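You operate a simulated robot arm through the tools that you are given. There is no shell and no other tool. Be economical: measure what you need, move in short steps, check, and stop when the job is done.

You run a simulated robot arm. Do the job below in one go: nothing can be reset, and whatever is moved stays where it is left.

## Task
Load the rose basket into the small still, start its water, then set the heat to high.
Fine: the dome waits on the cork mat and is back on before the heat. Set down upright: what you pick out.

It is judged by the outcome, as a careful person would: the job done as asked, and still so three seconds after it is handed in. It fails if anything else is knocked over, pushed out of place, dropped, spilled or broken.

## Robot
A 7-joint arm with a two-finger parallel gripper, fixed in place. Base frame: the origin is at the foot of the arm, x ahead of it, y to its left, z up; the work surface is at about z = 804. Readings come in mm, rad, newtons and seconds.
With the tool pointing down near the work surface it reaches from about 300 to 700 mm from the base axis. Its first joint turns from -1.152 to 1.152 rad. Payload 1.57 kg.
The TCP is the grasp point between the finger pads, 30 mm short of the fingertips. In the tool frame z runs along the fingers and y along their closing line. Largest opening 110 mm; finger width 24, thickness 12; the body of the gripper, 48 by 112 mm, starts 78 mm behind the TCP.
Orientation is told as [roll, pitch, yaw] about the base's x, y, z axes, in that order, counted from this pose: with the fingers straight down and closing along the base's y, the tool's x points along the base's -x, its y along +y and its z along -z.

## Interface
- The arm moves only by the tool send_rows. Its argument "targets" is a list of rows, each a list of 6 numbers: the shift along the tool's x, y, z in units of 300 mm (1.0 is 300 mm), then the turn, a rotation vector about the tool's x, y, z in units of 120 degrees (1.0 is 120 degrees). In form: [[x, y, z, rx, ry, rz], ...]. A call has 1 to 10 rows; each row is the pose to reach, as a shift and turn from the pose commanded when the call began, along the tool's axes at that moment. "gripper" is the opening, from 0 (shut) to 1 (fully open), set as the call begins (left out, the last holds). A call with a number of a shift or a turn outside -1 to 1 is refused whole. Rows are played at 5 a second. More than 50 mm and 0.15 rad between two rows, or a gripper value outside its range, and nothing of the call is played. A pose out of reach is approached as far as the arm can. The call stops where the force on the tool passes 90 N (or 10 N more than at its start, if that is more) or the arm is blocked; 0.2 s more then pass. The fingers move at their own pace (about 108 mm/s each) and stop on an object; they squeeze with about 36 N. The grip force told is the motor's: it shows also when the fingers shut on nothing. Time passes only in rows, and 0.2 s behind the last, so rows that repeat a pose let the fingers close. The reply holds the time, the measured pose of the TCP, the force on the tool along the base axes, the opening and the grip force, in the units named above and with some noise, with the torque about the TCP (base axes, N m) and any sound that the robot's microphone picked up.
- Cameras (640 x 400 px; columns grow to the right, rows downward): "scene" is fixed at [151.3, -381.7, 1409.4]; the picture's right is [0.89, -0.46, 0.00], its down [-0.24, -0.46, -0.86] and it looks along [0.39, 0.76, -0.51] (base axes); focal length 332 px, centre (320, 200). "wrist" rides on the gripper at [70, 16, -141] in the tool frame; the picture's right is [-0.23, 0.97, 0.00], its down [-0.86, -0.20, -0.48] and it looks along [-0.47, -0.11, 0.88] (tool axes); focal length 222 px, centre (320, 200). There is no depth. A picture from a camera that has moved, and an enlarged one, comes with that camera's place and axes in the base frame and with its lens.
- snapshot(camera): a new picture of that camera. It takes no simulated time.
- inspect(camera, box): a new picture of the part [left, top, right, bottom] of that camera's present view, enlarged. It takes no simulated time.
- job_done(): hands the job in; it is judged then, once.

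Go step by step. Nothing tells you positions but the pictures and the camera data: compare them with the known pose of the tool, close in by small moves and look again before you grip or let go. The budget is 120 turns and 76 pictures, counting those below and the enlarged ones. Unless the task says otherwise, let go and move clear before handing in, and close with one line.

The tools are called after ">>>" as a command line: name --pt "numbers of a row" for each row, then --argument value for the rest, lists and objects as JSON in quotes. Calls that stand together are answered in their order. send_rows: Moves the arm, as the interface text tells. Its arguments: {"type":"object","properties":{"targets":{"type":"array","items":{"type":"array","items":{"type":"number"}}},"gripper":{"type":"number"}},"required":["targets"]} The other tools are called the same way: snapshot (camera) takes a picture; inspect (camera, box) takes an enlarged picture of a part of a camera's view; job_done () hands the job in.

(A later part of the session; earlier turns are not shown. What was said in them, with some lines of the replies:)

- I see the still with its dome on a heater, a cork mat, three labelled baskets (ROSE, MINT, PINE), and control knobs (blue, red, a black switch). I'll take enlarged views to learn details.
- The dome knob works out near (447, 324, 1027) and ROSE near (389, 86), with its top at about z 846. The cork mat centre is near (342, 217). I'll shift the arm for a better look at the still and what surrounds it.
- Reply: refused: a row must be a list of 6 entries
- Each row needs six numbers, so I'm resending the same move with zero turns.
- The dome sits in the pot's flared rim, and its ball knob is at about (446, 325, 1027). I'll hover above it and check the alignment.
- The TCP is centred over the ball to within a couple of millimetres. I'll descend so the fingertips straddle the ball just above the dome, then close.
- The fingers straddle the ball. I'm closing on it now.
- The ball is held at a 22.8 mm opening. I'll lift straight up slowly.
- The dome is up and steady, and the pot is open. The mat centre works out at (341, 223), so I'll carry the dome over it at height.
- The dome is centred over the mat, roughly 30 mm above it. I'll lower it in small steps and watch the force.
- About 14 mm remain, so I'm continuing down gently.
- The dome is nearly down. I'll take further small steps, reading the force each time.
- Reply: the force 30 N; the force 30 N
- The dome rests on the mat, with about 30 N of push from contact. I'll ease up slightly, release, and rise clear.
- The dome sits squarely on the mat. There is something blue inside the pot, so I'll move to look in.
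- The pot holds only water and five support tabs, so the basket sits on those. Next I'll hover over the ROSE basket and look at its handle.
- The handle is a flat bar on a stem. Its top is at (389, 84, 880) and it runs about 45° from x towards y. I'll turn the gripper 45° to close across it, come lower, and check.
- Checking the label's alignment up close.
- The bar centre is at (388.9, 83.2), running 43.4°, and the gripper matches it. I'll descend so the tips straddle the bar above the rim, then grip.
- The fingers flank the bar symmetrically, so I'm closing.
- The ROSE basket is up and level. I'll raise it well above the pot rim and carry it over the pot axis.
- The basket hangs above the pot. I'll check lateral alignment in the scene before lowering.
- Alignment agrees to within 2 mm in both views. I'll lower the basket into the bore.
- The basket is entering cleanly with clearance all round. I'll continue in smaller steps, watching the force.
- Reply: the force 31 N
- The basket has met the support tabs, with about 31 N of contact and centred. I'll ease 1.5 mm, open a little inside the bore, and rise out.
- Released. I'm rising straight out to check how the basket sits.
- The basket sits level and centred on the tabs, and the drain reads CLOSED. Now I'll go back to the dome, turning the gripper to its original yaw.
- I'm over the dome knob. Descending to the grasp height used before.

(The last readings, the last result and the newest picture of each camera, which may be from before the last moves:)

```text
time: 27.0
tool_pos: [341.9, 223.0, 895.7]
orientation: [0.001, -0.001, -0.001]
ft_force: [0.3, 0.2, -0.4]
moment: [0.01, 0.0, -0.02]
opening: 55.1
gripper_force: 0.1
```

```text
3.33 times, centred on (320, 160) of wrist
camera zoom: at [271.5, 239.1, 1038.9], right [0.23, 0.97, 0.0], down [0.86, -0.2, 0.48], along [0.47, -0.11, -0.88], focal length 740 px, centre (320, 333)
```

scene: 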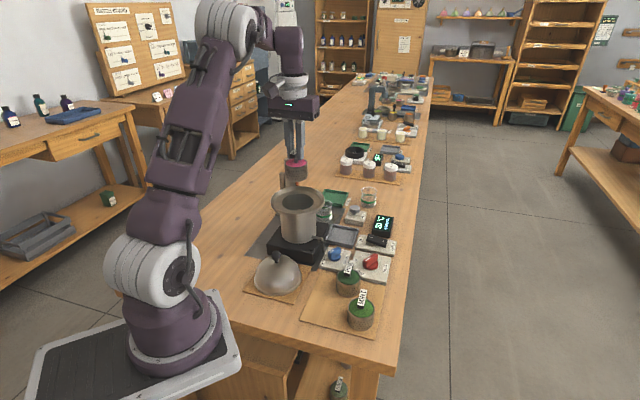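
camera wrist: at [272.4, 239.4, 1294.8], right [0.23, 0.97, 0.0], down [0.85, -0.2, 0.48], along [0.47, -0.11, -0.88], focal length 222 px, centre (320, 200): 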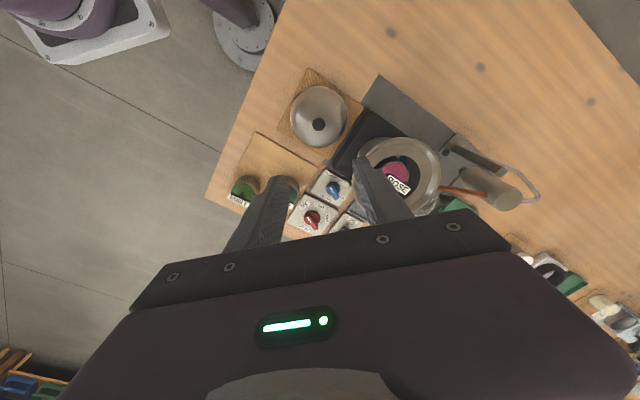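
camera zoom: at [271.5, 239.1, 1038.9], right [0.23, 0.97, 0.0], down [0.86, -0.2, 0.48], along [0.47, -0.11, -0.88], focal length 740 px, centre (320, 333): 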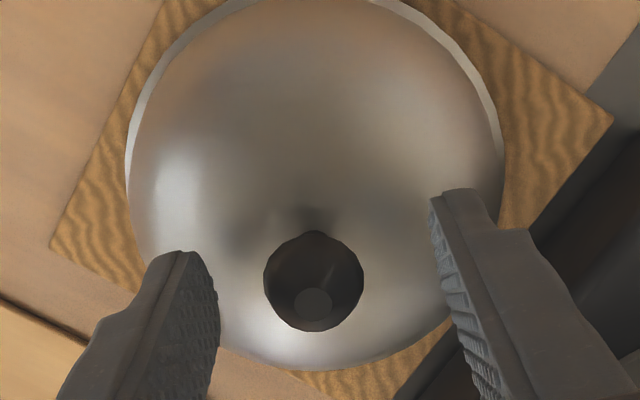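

The ball is between the pads. I'll grip and lift a little.

>>> send_rows --pt "0 -0.004 0 0 0 0" --pt "0 -0.004 0 0 0 0" --pt "0 -0.004 0 0 0 0" --pt "0 -0.004 0 0 0 0" --gripper 0

>>> send_rows --pt "0 0 -0.05 0 0 0" --pt "0 0 -0.15 0 0 0" --pt "0 0 -0.3 0 0 0" --pt "0 0 -0.45 0 0 0" --pt "0 0 -0.6 0 0 0" --pt "0 0 -0.75 0 0 0" --pt "0 0 -0.8 0 0 0"

>>> inspect --camera "scene" --box '[230, 110, 370, 310]'

>>> inspect --camera "wrist" --box '[220, 70, 420, 220]'

```text
time: 28.0
tool_pos: [342.3, 222.9, 896.9]
orientation: [-0.001, -0.001, 0.0]
ft_force: [0.2, -0.3, 0.9]
moment: [-0.02, 0.03, -0.03]
opening: 22.9
gripper_force: 35.1
```

```text
time: 29.6
tool_pos: [341.0, 220.7, 1137.5]
orientation: [-0.001, 0.002, -0.001]
ft_force: [0.4, -0.1, -1.8]
moment: [-0.02, -0.01, -0.04]
opening: 23.2
gripper_force: 35.1
```

```text
2.00 times, centred on (300, 210) of scene
camera zoom: at [151.4, -381.7, 1409.4], right [0.89, -0.46, 0.0], down [-0.24, -0.46, -0.86], along [0.39, 0.76, -0.51], focal length 664 px, centre (360, 180)
```

zoom: 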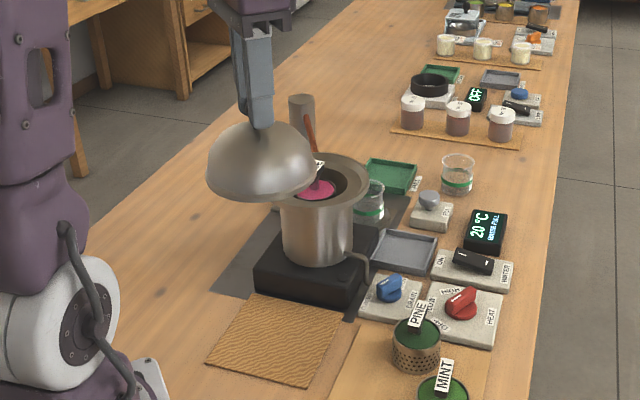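

```text
2.67 times, centred on (320, 145) of wrist
camera zoom: at [271.3, 237.6, 1281.3], right [0.23, 0.97, 0.0], down [0.86, -0.2, 0.48], along [0.47, -0.11, -0.88], focal length 592 px, centre (320, 347)
```

zoom: 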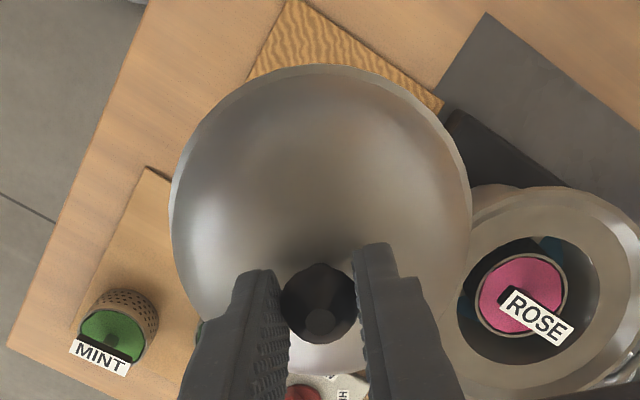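

The dome is up and hangs level. I'll carry it over the pot axis and lower it to just above the seat.

>>> send_rows --pt "-0.0875 0.0867 0 0 0 0" --pt "-0.175 0.1734 0 0 0 0" --pt "-0.2625 0.26 0 0 0 0" --pt "-0.35 0.3467 0 0 0 0" --pt "-0.35 0.3467 0.1 0 0 0" --pt "-0.35 0.3467 0.2 0 0 0" --pt "-0.35 0.3467 0.28 0 0 0"

>>> inspect --camera "scene" --box '[240, 140, 360, 250]'

>>> inspect --camera "wrist" --box '[220, 50, 420, 200]'

```text
time: 31.2
tool_pos: [446.4, 326.8, 1054.0]
orientation: [0.001, 0.0, -0.001]
ft_force: [-0.1, -0.1, -2.1]
moment: [-0.01, -0.02, 0.03]
opening: 23.2
gripper_force: 35.6
```

```text
3.64 times, centred on (300, 195) of scene
camera zoom: at [151.4, -381.6, 1409.4], right [0.89, -0.46, 0.0], down [-0.24, -0.46, -0.86], along [0.39, 0.76, -0.51], focal length 1207 px, centre (393, 218)
```

zoom: 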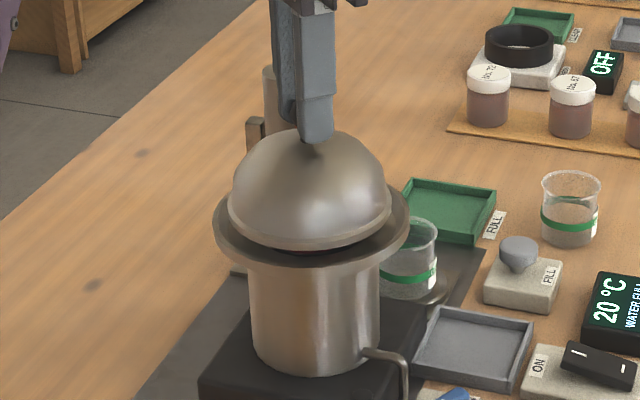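

```text
2.67 times, centred on (320, 125) of wrist
camera zoom: at [376.8, 342.4, 1196.9], right [0.23, 0.97, 0.0], down [0.86, -0.2, 0.48], along [0.47, -0.11, -0.88], focal length 592 px, centre (320, 400)
```

zoom: 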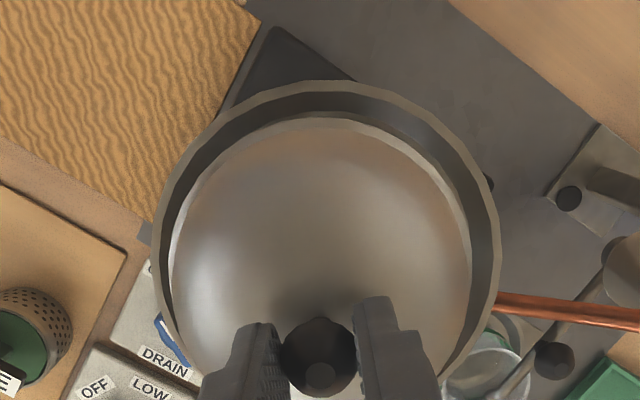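

The dome is centred over the flared rim. I'll lower it gently until it seats.

>>> send_rows --pt "0 0 0.02 0 0 0" --pt "0 0 0.042 0 0 0"

>>> send_rows --pt "0 0 0.008 0 0 0"

>>> send_rows --pt "0 0 0.008 0 0 0"

>>> inspect --camera "scene" --box '[240, 140, 360, 250]'

```text
time: 31.8
tool_pos: [445.1, 327.1, 1041.2]
orientation: [-0.001, 0.0, 0.0]
ft_force: [0.5, 0.3, -2.1]
moment: [0.02, 0.02, 0.0]
opening: 23.1
gripper_force: 35.7
```

```text
time: 32.2
tool_pos: [446.6, 326.0, 1039.8]
orientation: [0.0, 0.0, 0.0]
ft_force: [-0.4, 0.9, -2.3]
moment: [0.01, -0.04, 0.0]
opening: 23.0
gripper_force: 35.0
```

```text
time: 32.6
tool_pos: [447.3, 326.7, 1036.9]
orientation: [0.003, 0.0, 0.001]
ft_force: [-1.9, -1.7, 17.9]
moment: [-0.03, 0.78, -0.02]
opening: 22.5
gripper_force: 35.7
```

```text
3.64 times, centred on (300, 195) of scene
camera zoom: at [151.1, -381.9, 1409.3], right [0.89, -0.46, 0.0], down [-0.24, -0.46, -0.86], along [0.39, 0.76, -0.51], focal length 1207 px, centre (393, 218)
```

zoom: 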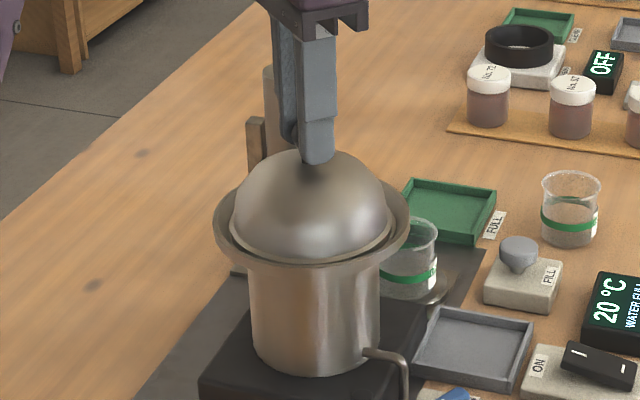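

Contact came at the original seat height of about 1037. I'll release and rise to check that it lies flat.

>>> send_rows --pt "0 0 0 0 0 0" --pt "0 0 0 0 0 0" --pt "0 0 0 0 0 0" --pt "0 0 -0.05 0 0 0" --pt "0 0 -0.2 0 0 0" --pt "0 0 -0.35 0 0 0" --gripper 0.5

>>> inspect --camera "scene" --box '[240, 150, 400, 250]'

>>> inspect --camera "wrist" --box '[220, 50, 420, 200]'

```text
time: 34.0
tool_pos: [446.6, 325.9, 1140.9]
orientation: [0.0, 0.002, 0.002]
ft_force: [0.1, -0.1, 0.1]
moment: [0.01, 0.04, 0.01]
opening: 54.9
gripper_force: 0.0
```

```text
4.00 times, centred on (320, 200) of scene
camera zoom: at [151.3, -381.7, 1409.4], right [0.89, -0.46, 0.0], down [-0.24, -0.46, -0.86], along [0.39, 0.76, -0.51], focal length 1328 px, centre (320, 200)
```

zoom: 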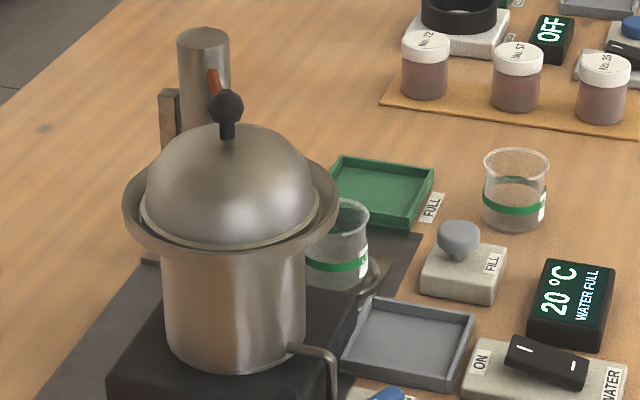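

```text
2.67 times, centred on (320, 125) of wrist
camera zoom: at [376.7, 341.6, 1284.6], right [0.23, 0.97, 0.0], down [0.86, -0.2, 0.48], along [0.47, -0.11, -0.88], focal length 592 px, centre (320, 400)
```

zoom: 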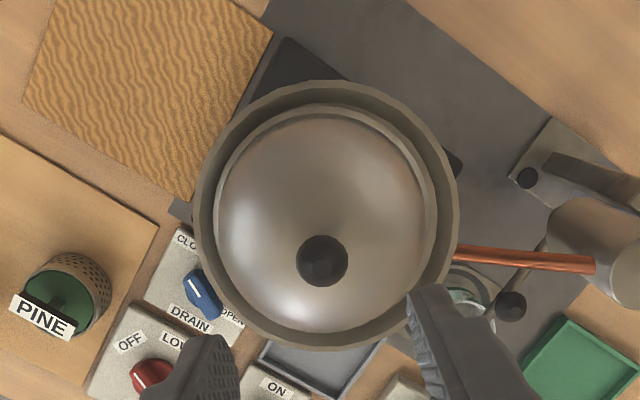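

The dome is back exactly as it was. Now to the WATER rocker, estimated near (638, 210) with its ON end raised. I'll move nearby, fingers shut, to look.

>>> send_rows --pt "-0.12 -0.0925 0 0 0 0" --pt "-0.24 -0.185 0 0 0 0" --pt "-0.36 -0.2775 0 0 0 0" --pt "-0.478 -0.37 0 0 0 0" --pt "-0.478 -0.37 0.15 0 0 0" --pt "-0.478 -0.37 0.3 0 0 0" --gripper 0

>>> snapshot --camera "wrist"

>>> inspect --camera "scene" --box '[320, 200, 410, 290]'

```text
time: 35.4
tool_pos: [589.7, 214.8, 1052.4]
orientation: [0.0, 0.0, -0.001]
ft_force: [-0.6, -0.7, 0.9]
moment: [-0.03, 0.0, 0.01]
opening: 0.0
gripper_force: 21.6
```

```text
24 pictures are left
camera wrist: at [519.4, 230.8, 1194.7], right [0.23, 0.97, 0.0], down [0.86, -0.2, 0.48], along [0.47, -0.11, -0.88], focal length 222 px, centre (320, 200)
```

wrist: 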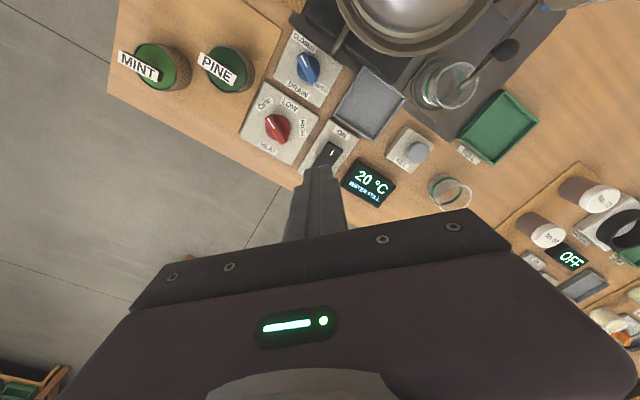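

```text
4.44 times, centred on (365, 245) of scene
camera zoom: at [151.3, -381.7, 1409.4], right [0.89, -0.46, 0.0], down [-0.24, -0.46, -0.86], along [0.39, 0.76, -0.51], focal length 1475 px, centre (120, 0)
```

zoom: 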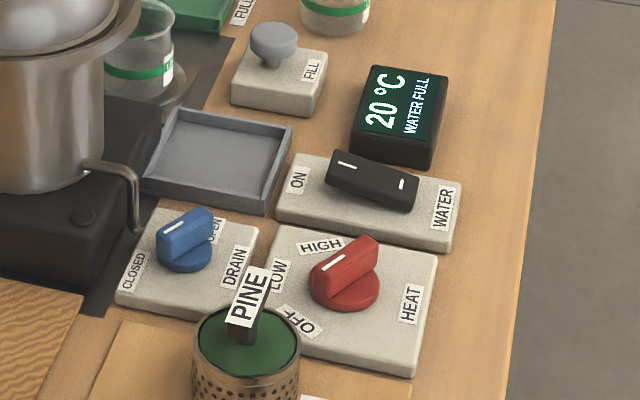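

>>> inspect --camera "wrist" --box '[230, 80, 390, 190]'

```text
3.64 times, centred on (310, 135) of wrist
camera zoom: at [519.4, 230.8, 1194.7], right [0.23, 0.97, 0.0], down [0.86, -0.2, 0.48], along [0.47, -0.11, -0.88], focal length 808 px, centre (356, 436)
```

zoom: 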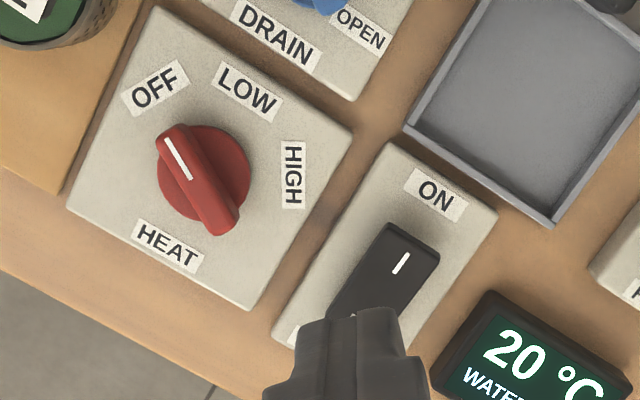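

The rocker's ON mark is at (628, 227, 836), and the heat pointer is at OFF. I'll lower the shut fingertips over the rocker's ON end.

>>> send_rows --pt "-0.12 0.052 0 0 0 0" --pt "-0.12 0.052 0.15 0 0 0" --pt "-0.12 0.052 0.3 0 0 0" --pt "-0.12 0.052 0.45 0 0 0" --pt "-0.12 0.052 0.55 0 0 0"

>>> inspect --camera "scene" --box '[330, 190, 410, 270]'

>>> inspect --camera "wrist" --box '[240, 80, 400, 200]'

```text
time: 36.6
tool_pos: [625.7, 232.3, 885.8]
orientation: [0.001, -0.001, 0.0]
ft_force: [-0.7, 0.7, -0.2]
moment: [0.0, -0.02, 0.02]
opening: 0.0
gripper_force: 21.4
out of reach, approached as far as the arm can: row 1
```

```text
5.00 times, centred on (370, 230) of scene
camera zoom: at [151.3, -381.7, 1409.4], right [0.89, -0.46, 0.0], down [-0.24, -0.46, -0.86], along [0.39, 0.76, -0.51], focal length 1660 px, centre (70, 50)
```

zoom: 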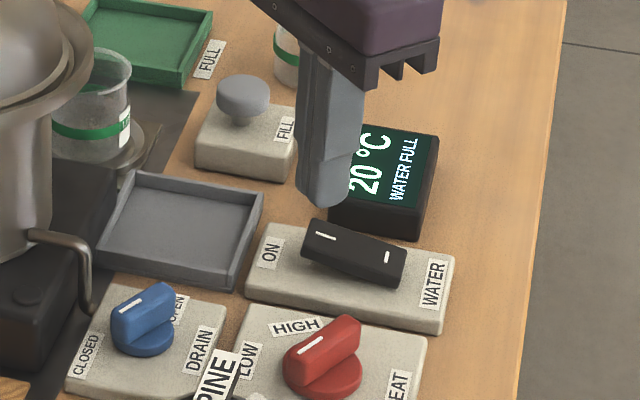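

```text
3.33 times, centred on (320, 140) of wrist
camera zoom: at [556.1, 247.4, 1028.7], right [0.23, 0.97, 0.0], down [0.86, -0.2, 0.48], along [0.47, -0.11, -0.88], focal length 740 px, centre (320, 400)
```

zoom: 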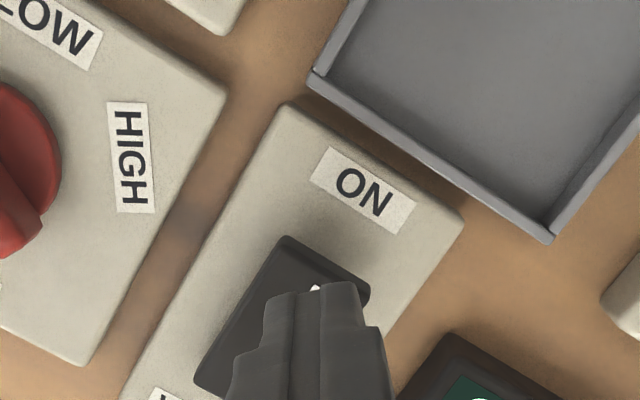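

The fingertips are over the ON end. Pressing down in small steps.

>>> send_rows --pt "0 0 0.03 0 0 0" --pt "0 0 0.06 0 0 0" --pt "0 0 0.075 0 0 0"

>>> send_rows --pt "0 0 0.01 0 0 0"

>>> inspect --camera "scene" --box '[330, 190, 410, 270]'

```text
time: 37.4
tool_pos: [625.9, 231.3, 863.7]
orientation: [0.0, -0.001, 0.0]
ft_force: [-0.9, -0.1, -0.5]
moment: [0.02, 0.02, 0.02]
opening: 0.0
gripper_force: 20.9
```

```text
time: 37.8
tool_pos: [625.6, 231.3, 861.3]
orientation: [0.002, 0.0, 0.0]
ft_force: [-1.6, 0.7, 1.6]
moment: [0.05, 0.03, 0.05]
opening: 0.1
gripper_force: 21.3
```

```text
5.00 times, centred on (370, 230) of scene
camera zoom: at [151.3, -381.7, 1409.4], right [0.89, -0.46, 0.0], down [-0.24, -0.46, -0.86], along [0.39, 0.76, -0.51], focal length 1660 px, centre (70, 50)
```

zoom: 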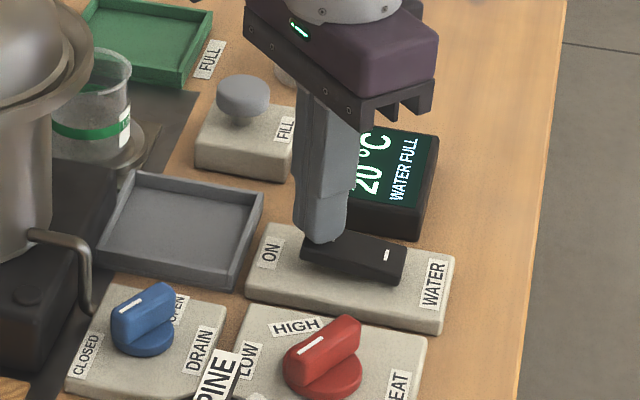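

Contact has just begun, so I'm pressing a bit further.

>>> send_rows --pt "0 0 0.01 0 0 0"

>>> send_rows --pt "0 0 0.01 0 0 0"

```text
time: 38.2
tool_pos: [624.9, 230.4, 857.3]
orientation: [-0.001, 0.0, 0.001]
ft_force: [0.2, 0.7, 0.2]
moment: [-0.03, 0.02, 0.02]
opening: 0.0
gripper_force: 21.1
```

```text
time: 38.6
tool_pos: [626.6, 233.0, 856.2]
orientation: [0.003, -0.001, -0.002]
ft_force: [-6.8, 1.7, 19.5]
moment: [-0.18, 0.04, -0.07]
opening: 0.0
gripper_force: 21.0
```

It looks flipped: the force vanished and then met a hard stop. I'll rise and look.

>>> send_rows --pt "0 0 -0.05 0 0 0" --pt "0 0 -0.2 0 0 0" --pt "0.08 -0.1 -0.3 0 0 0"

>>> inspect --camera "scene" --box '[310, 190, 410, 280]'

```text
time: 39.4
tool_pos: [602.0, 200.6, 945.7]
orientation: [0.0, 0.0, 0.001]
ft_force: [-0.7, -0.1, 0.2]
moment: [-0.01, -0.01, -0.01]
opening: 0.0
gripper_force: 21.5
```

```text
4.44 times, centred on (360, 235) of scene
camera zoom: at [151.4, -381.6, 1409.4], right [0.89, -0.46, 0.0], down [-0.24, -0.46, -0.86], along [0.39, 0.76, -0.51], focal length 1475 px, centre (142, 44)
```

zoom: 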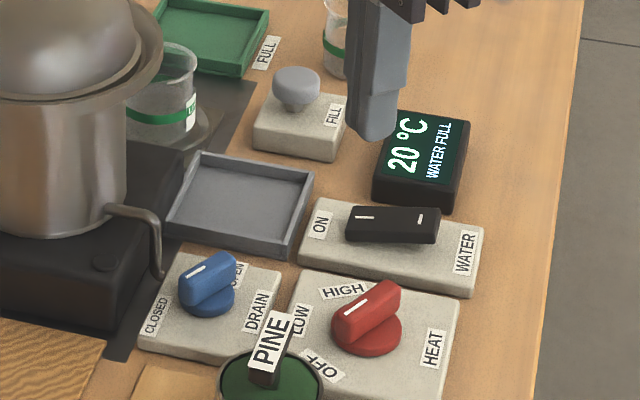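

WATER is now switched ON, with the rocker tipped to that side. Next is the heat knob, which goes from OFF through LOW to HIGH. I'll hover over it and measure.

>>> send_rows --pt "0.068 -0.101 -0.03 0 0 0" --pt "0.137 -0.202 -0.05 0 0 0" --gripper 0.6

>>> inspect --camera "wrist" --box '[240, 90, 400, 210]'

>>> inspect --camera "scene" --box '[330, 230, 410, 290]'

```text
time: 40.0
tool_pos: [559.7, 140.6, 960.5]
orientation: [0.001, 0.002, -0.001]
ft_force: [0.5, 0.2, -0.9]
moment: [0.04, 0.01, 0.04]
opening: 66.0
gripper_force: 0.1
```

```text
3.33 times, centred on (320, 150) of wrist
camera zoom: at [490.6, 156.3, 1102.5], right [0.23, 0.97, 0.0], down [0.86, -0.2, 0.48], along [0.47, -0.11, -0.88], focal length 740 px, centre (320, 367)
```

zoom: 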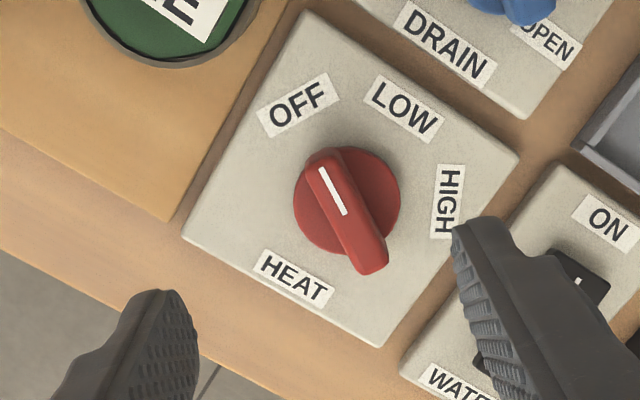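

```text
6.67 times, centred on (370, 260) of scene
camera zoom: at [151.4, -381.6, 1409.4], right [0.89, -0.46, 0.0], down [-0.24, -0.46, -0.86], along [0.39, 0.76, -0.51], focal length 2213 px, centre (-13, -200)
```

zoom: 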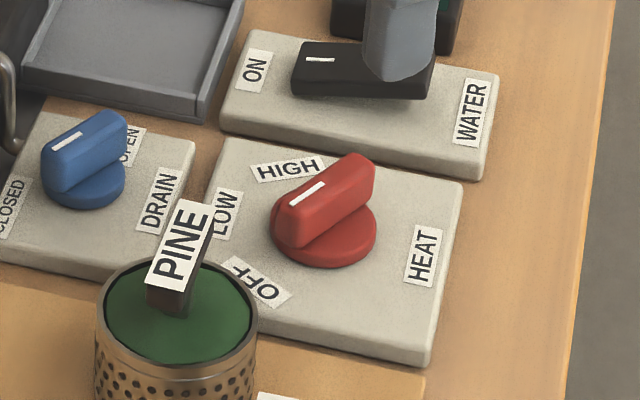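

The knob axis is near (569.5, 147.5), the bar top is at z 845, and the bar lies 13° from x pointing to OFF. HIGH is 120° clockwise from there. I'll align over the bar and come down to just above it.

>>> send_rows --pt "-0.015 0.012 0.08 0 0 -0.054" --pt "-0.031 0.023 0.16 0 0 -0.1075" --pt "-0.031 0.023 0.25 0 0 -0.1075" --gripper 0.4

>>> inspect --camera "wrist" --box '[240, 90, 400, 210]'

>>> inspect --camera "scene" --box '[330, 220, 410, 290]'

```text
time: 40.8
tool_pos: [571.2, 146.5, 885.2]
orientation: [0.0, -0.001, 0.227]
ft_force: [-0.2, 0.3, 0.2]
moment: [0.02, 0.02, 0.02]
opening: 44.3
gripper_force: 0.0
```

```text
3.33 times, centred on (320, 150) of wrist
camera zoom: at [498.8, 147.2, 1027.3], right [0.0, 1.0, 0.0], down [0.88, 0.0, 0.48], along [0.48, 0.0, -0.88], focal length 740 px, centre (320, 367)
```

zoom: 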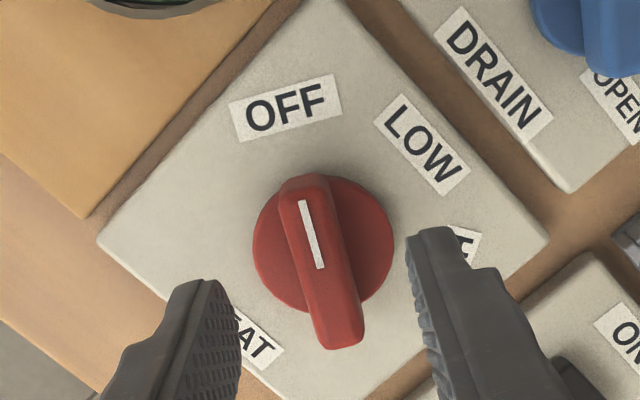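

```text
5.71 times, centred on (370, 255) of scene
camera zoom: at [151.3, -381.7, 1409.4], right [0.89, -0.46, 0.0], down [-0.24, -0.46, -0.86], along [0.39, 0.76, -0.51], focal length 1897 px, centre (34, -114)
```

zoom: 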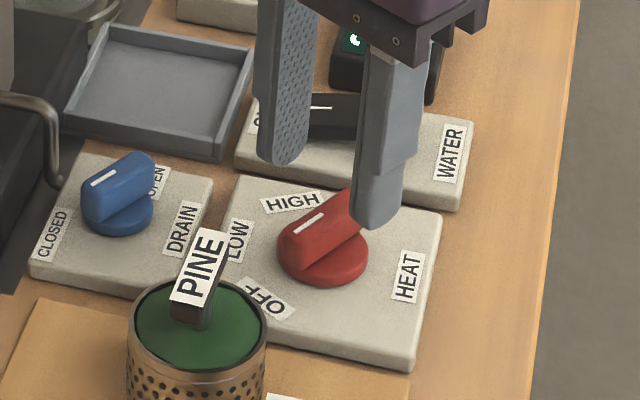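

The fingers straddle the bar evenly and the angle matches within 2°. I'll descend and grip.

>>> send_rows --pt "-0.002 0.002 0.05 0 0 -0.01" --pt "-0.002 0.002 0.094 0 0 -0.012"

>>> send_rows --pt "0 0 0 0 0 0" --pt "0 0 0 0 0 0" --pt "0 0 0 0 0 0" --gripper 0

>>> inspect --camera "wrist" --box '[240, 90, 400, 210]'

```text
time: 41.4
tool_pos: [570.5, 148.5, 856.0]
orientation: [-0.001, 0.0, 0.252]
ft_force: [0.6, 0.2, 0.3]
moment: [0.01, 0.0, -0.01]
opening: 44.1
gripper_force: 0.1
```

```text
time: 42.2
tool_pos: [570.5, 148.1, 856.5]
orientation: [0.0, 0.001, 0.251]
ft_force: [1.3, -3.8, -3.2]
moment: [-0.01, -0.49, -0.03]
opening: 13.9
gripper_force: 30.5
```

```text
3.33 times, centred on (320, 150) of wrist
camera zoom: at [499.1, 146.0, 998.9], right [-0.02, 1.0, 0.0], down [0.88, 0.02, 0.48], along [0.48, 0.01, -0.88], focal length 740 px, centre (320, 367)
```

zoom: 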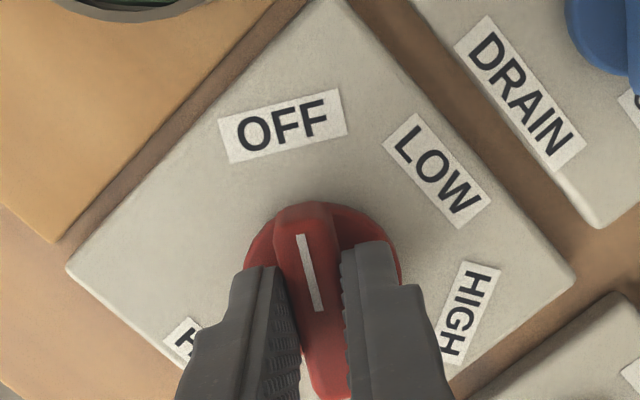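

The bar is firmly gripped. I'll turn it clockwise 60° first, which should bring it to LOW.

>>> send_rows --pt "0 0 0 0 0 0.0625" --pt "0 0 0 0 0 0.125" --pt "0 0 0 0 0 0.1875" --pt "0 0 0 0 0 0.25" --pt "0 0 0 0 0 0.3125" --pt "0 0 0 0 0 0.375" --pt "0 0 0 0 0 0.4375" --pt "0 0 0 0 0 0.5"

>>> inspect --camera "wrist" --box '[240, 90, 400, 210]'

```text
time: 44.0
tool_pos: [571.2, 149.0, 856.7]
orientation: [0.002, 0.002, -0.798]
ft_force: [12.9, 18.3, -15.6]
moment: [0.71, 0.15, 0.08]
opening: 13.8
gripper_force: 30.5
```

```text
3.33 times, centred on (320, 150) of wrist
camera zoom: at [534.1, 210.4, 999.1], right [0.86, 0.52, 0.0], down [0.45, -0.75, 0.48], along [0.25, -0.41, -0.88], focal length 740 px, centre (320, 367)
```

zoom: 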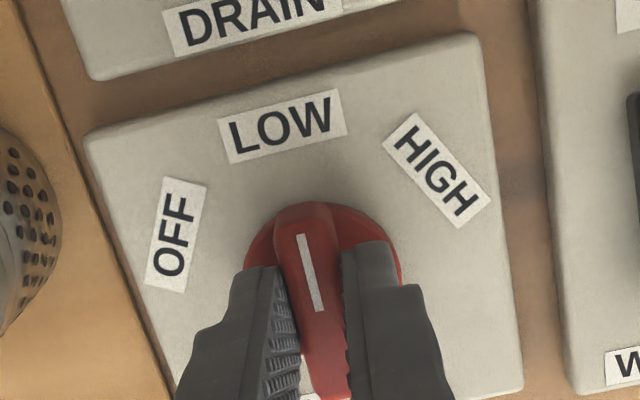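

Exactly one step: LOW now sits where OFF did. Turning another 60° to HIGH.

>>> send_rows --pt "0 0 0 0 0 0.0625" --pt "0 0 0 0 0 0.125" --pt "0 0 0 0 0 0.1875" --pt "0 0 0 0 0 0.25" --pt "0 0 0 0 0 0.3125" --pt "0 0 0 0 0 0.375" --pt "0 0 0 0 0 0.4375" --pt "0 0 0 0 0 0.5"

>>> inspect --camera "wrist" --box '[240, 90, 400, 210]'

```text
time: 45.8
tool_pos: [571.7, 148.1, 856.3]
orientation: [0.005, 0.0, -1.843]
ft_force: [21.5, 20.2, 3.0]
moment: [0.57, -0.22, 0.81]
opening: 14.0
gripper_force: 30.6
```

```text
3.33 times, centred on (320, 150) of wrist
camera zoom: at [606.3, 210.8, 999.4], right [0.88, -0.48, 0.0], down [-0.42, -0.77, 0.48], along [-0.23, -0.42, -0.88], focal length 740 px, centre (320, 367)
```

zoom: 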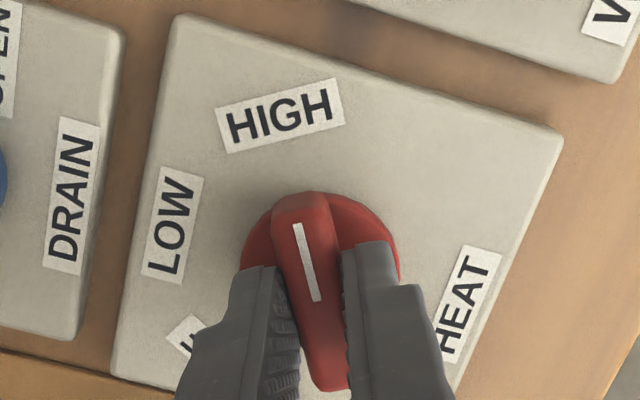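

The pointer is now at HIGH. I'll release, rise straight up, and verify.

>>> send_rows --pt "0 0 0 0 0 0" --pt "0 0 0 0 0 0" --pt "0 0 0 0 0 0" --pt "0 0 -0.06 0 0 0" --pt "0 0 -0.2 0 0 0" --pt "0 0 -0.35 0 0 0" --pt "0 0 -0.5 0 0 0" --pt "0 0 -0.65 0 0 0" --gripper 0.4

>>> inspect --camera "scene" --box '[240, 160, 420, 310]'

>>> snapshot --camera "wrist"

```text
time: 47.6
tool_pos: [570.6, 149.7, 1051.9]
orientation: [0.001, 0.001, -1.844]
ft_force: [-0.4, 0.6, 0.8]
moment: [0.0, 0.02, 0.0]
opening: 43.9
gripper_force: 0.1
```

```text
2.67 times, centred on (330, 235) of scene
camera zoom: at [151.3, -381.7, 1409.4], right [0.89, -0.46, 0.0], down [-0.24, -0.46, -0.86], along [0.39, 0.76, -0.51], focal length 885 px, centre (293, 107)
```

zoom: 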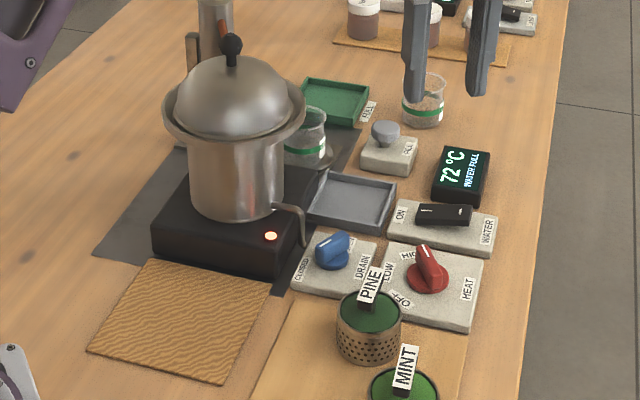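

```text
9 pictures are left
camera wrist: at [604.9, 211.4, 1194.9], right [0.88, -0.48, 0.0], down [-0.42, -0.77, 0.48], along [-0.23, -0.42, -0.88], focal length 222 px, centre (320, 200)
```

wrist: 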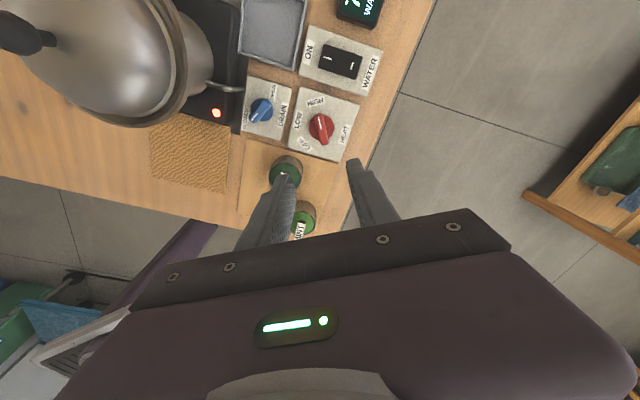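

The heater lamp is lit, the display is rising (72 °C, WATER FULL), the knob points to HIGH, the rocker is ON and the dome is seated. The arm is clear, so I'm handing in.

>>> job_done

```text
The job is handed in.
```

The rose basket is in the small still with its dome back on, the water is switched on and the heat is set to HIGH; the job is handed in.
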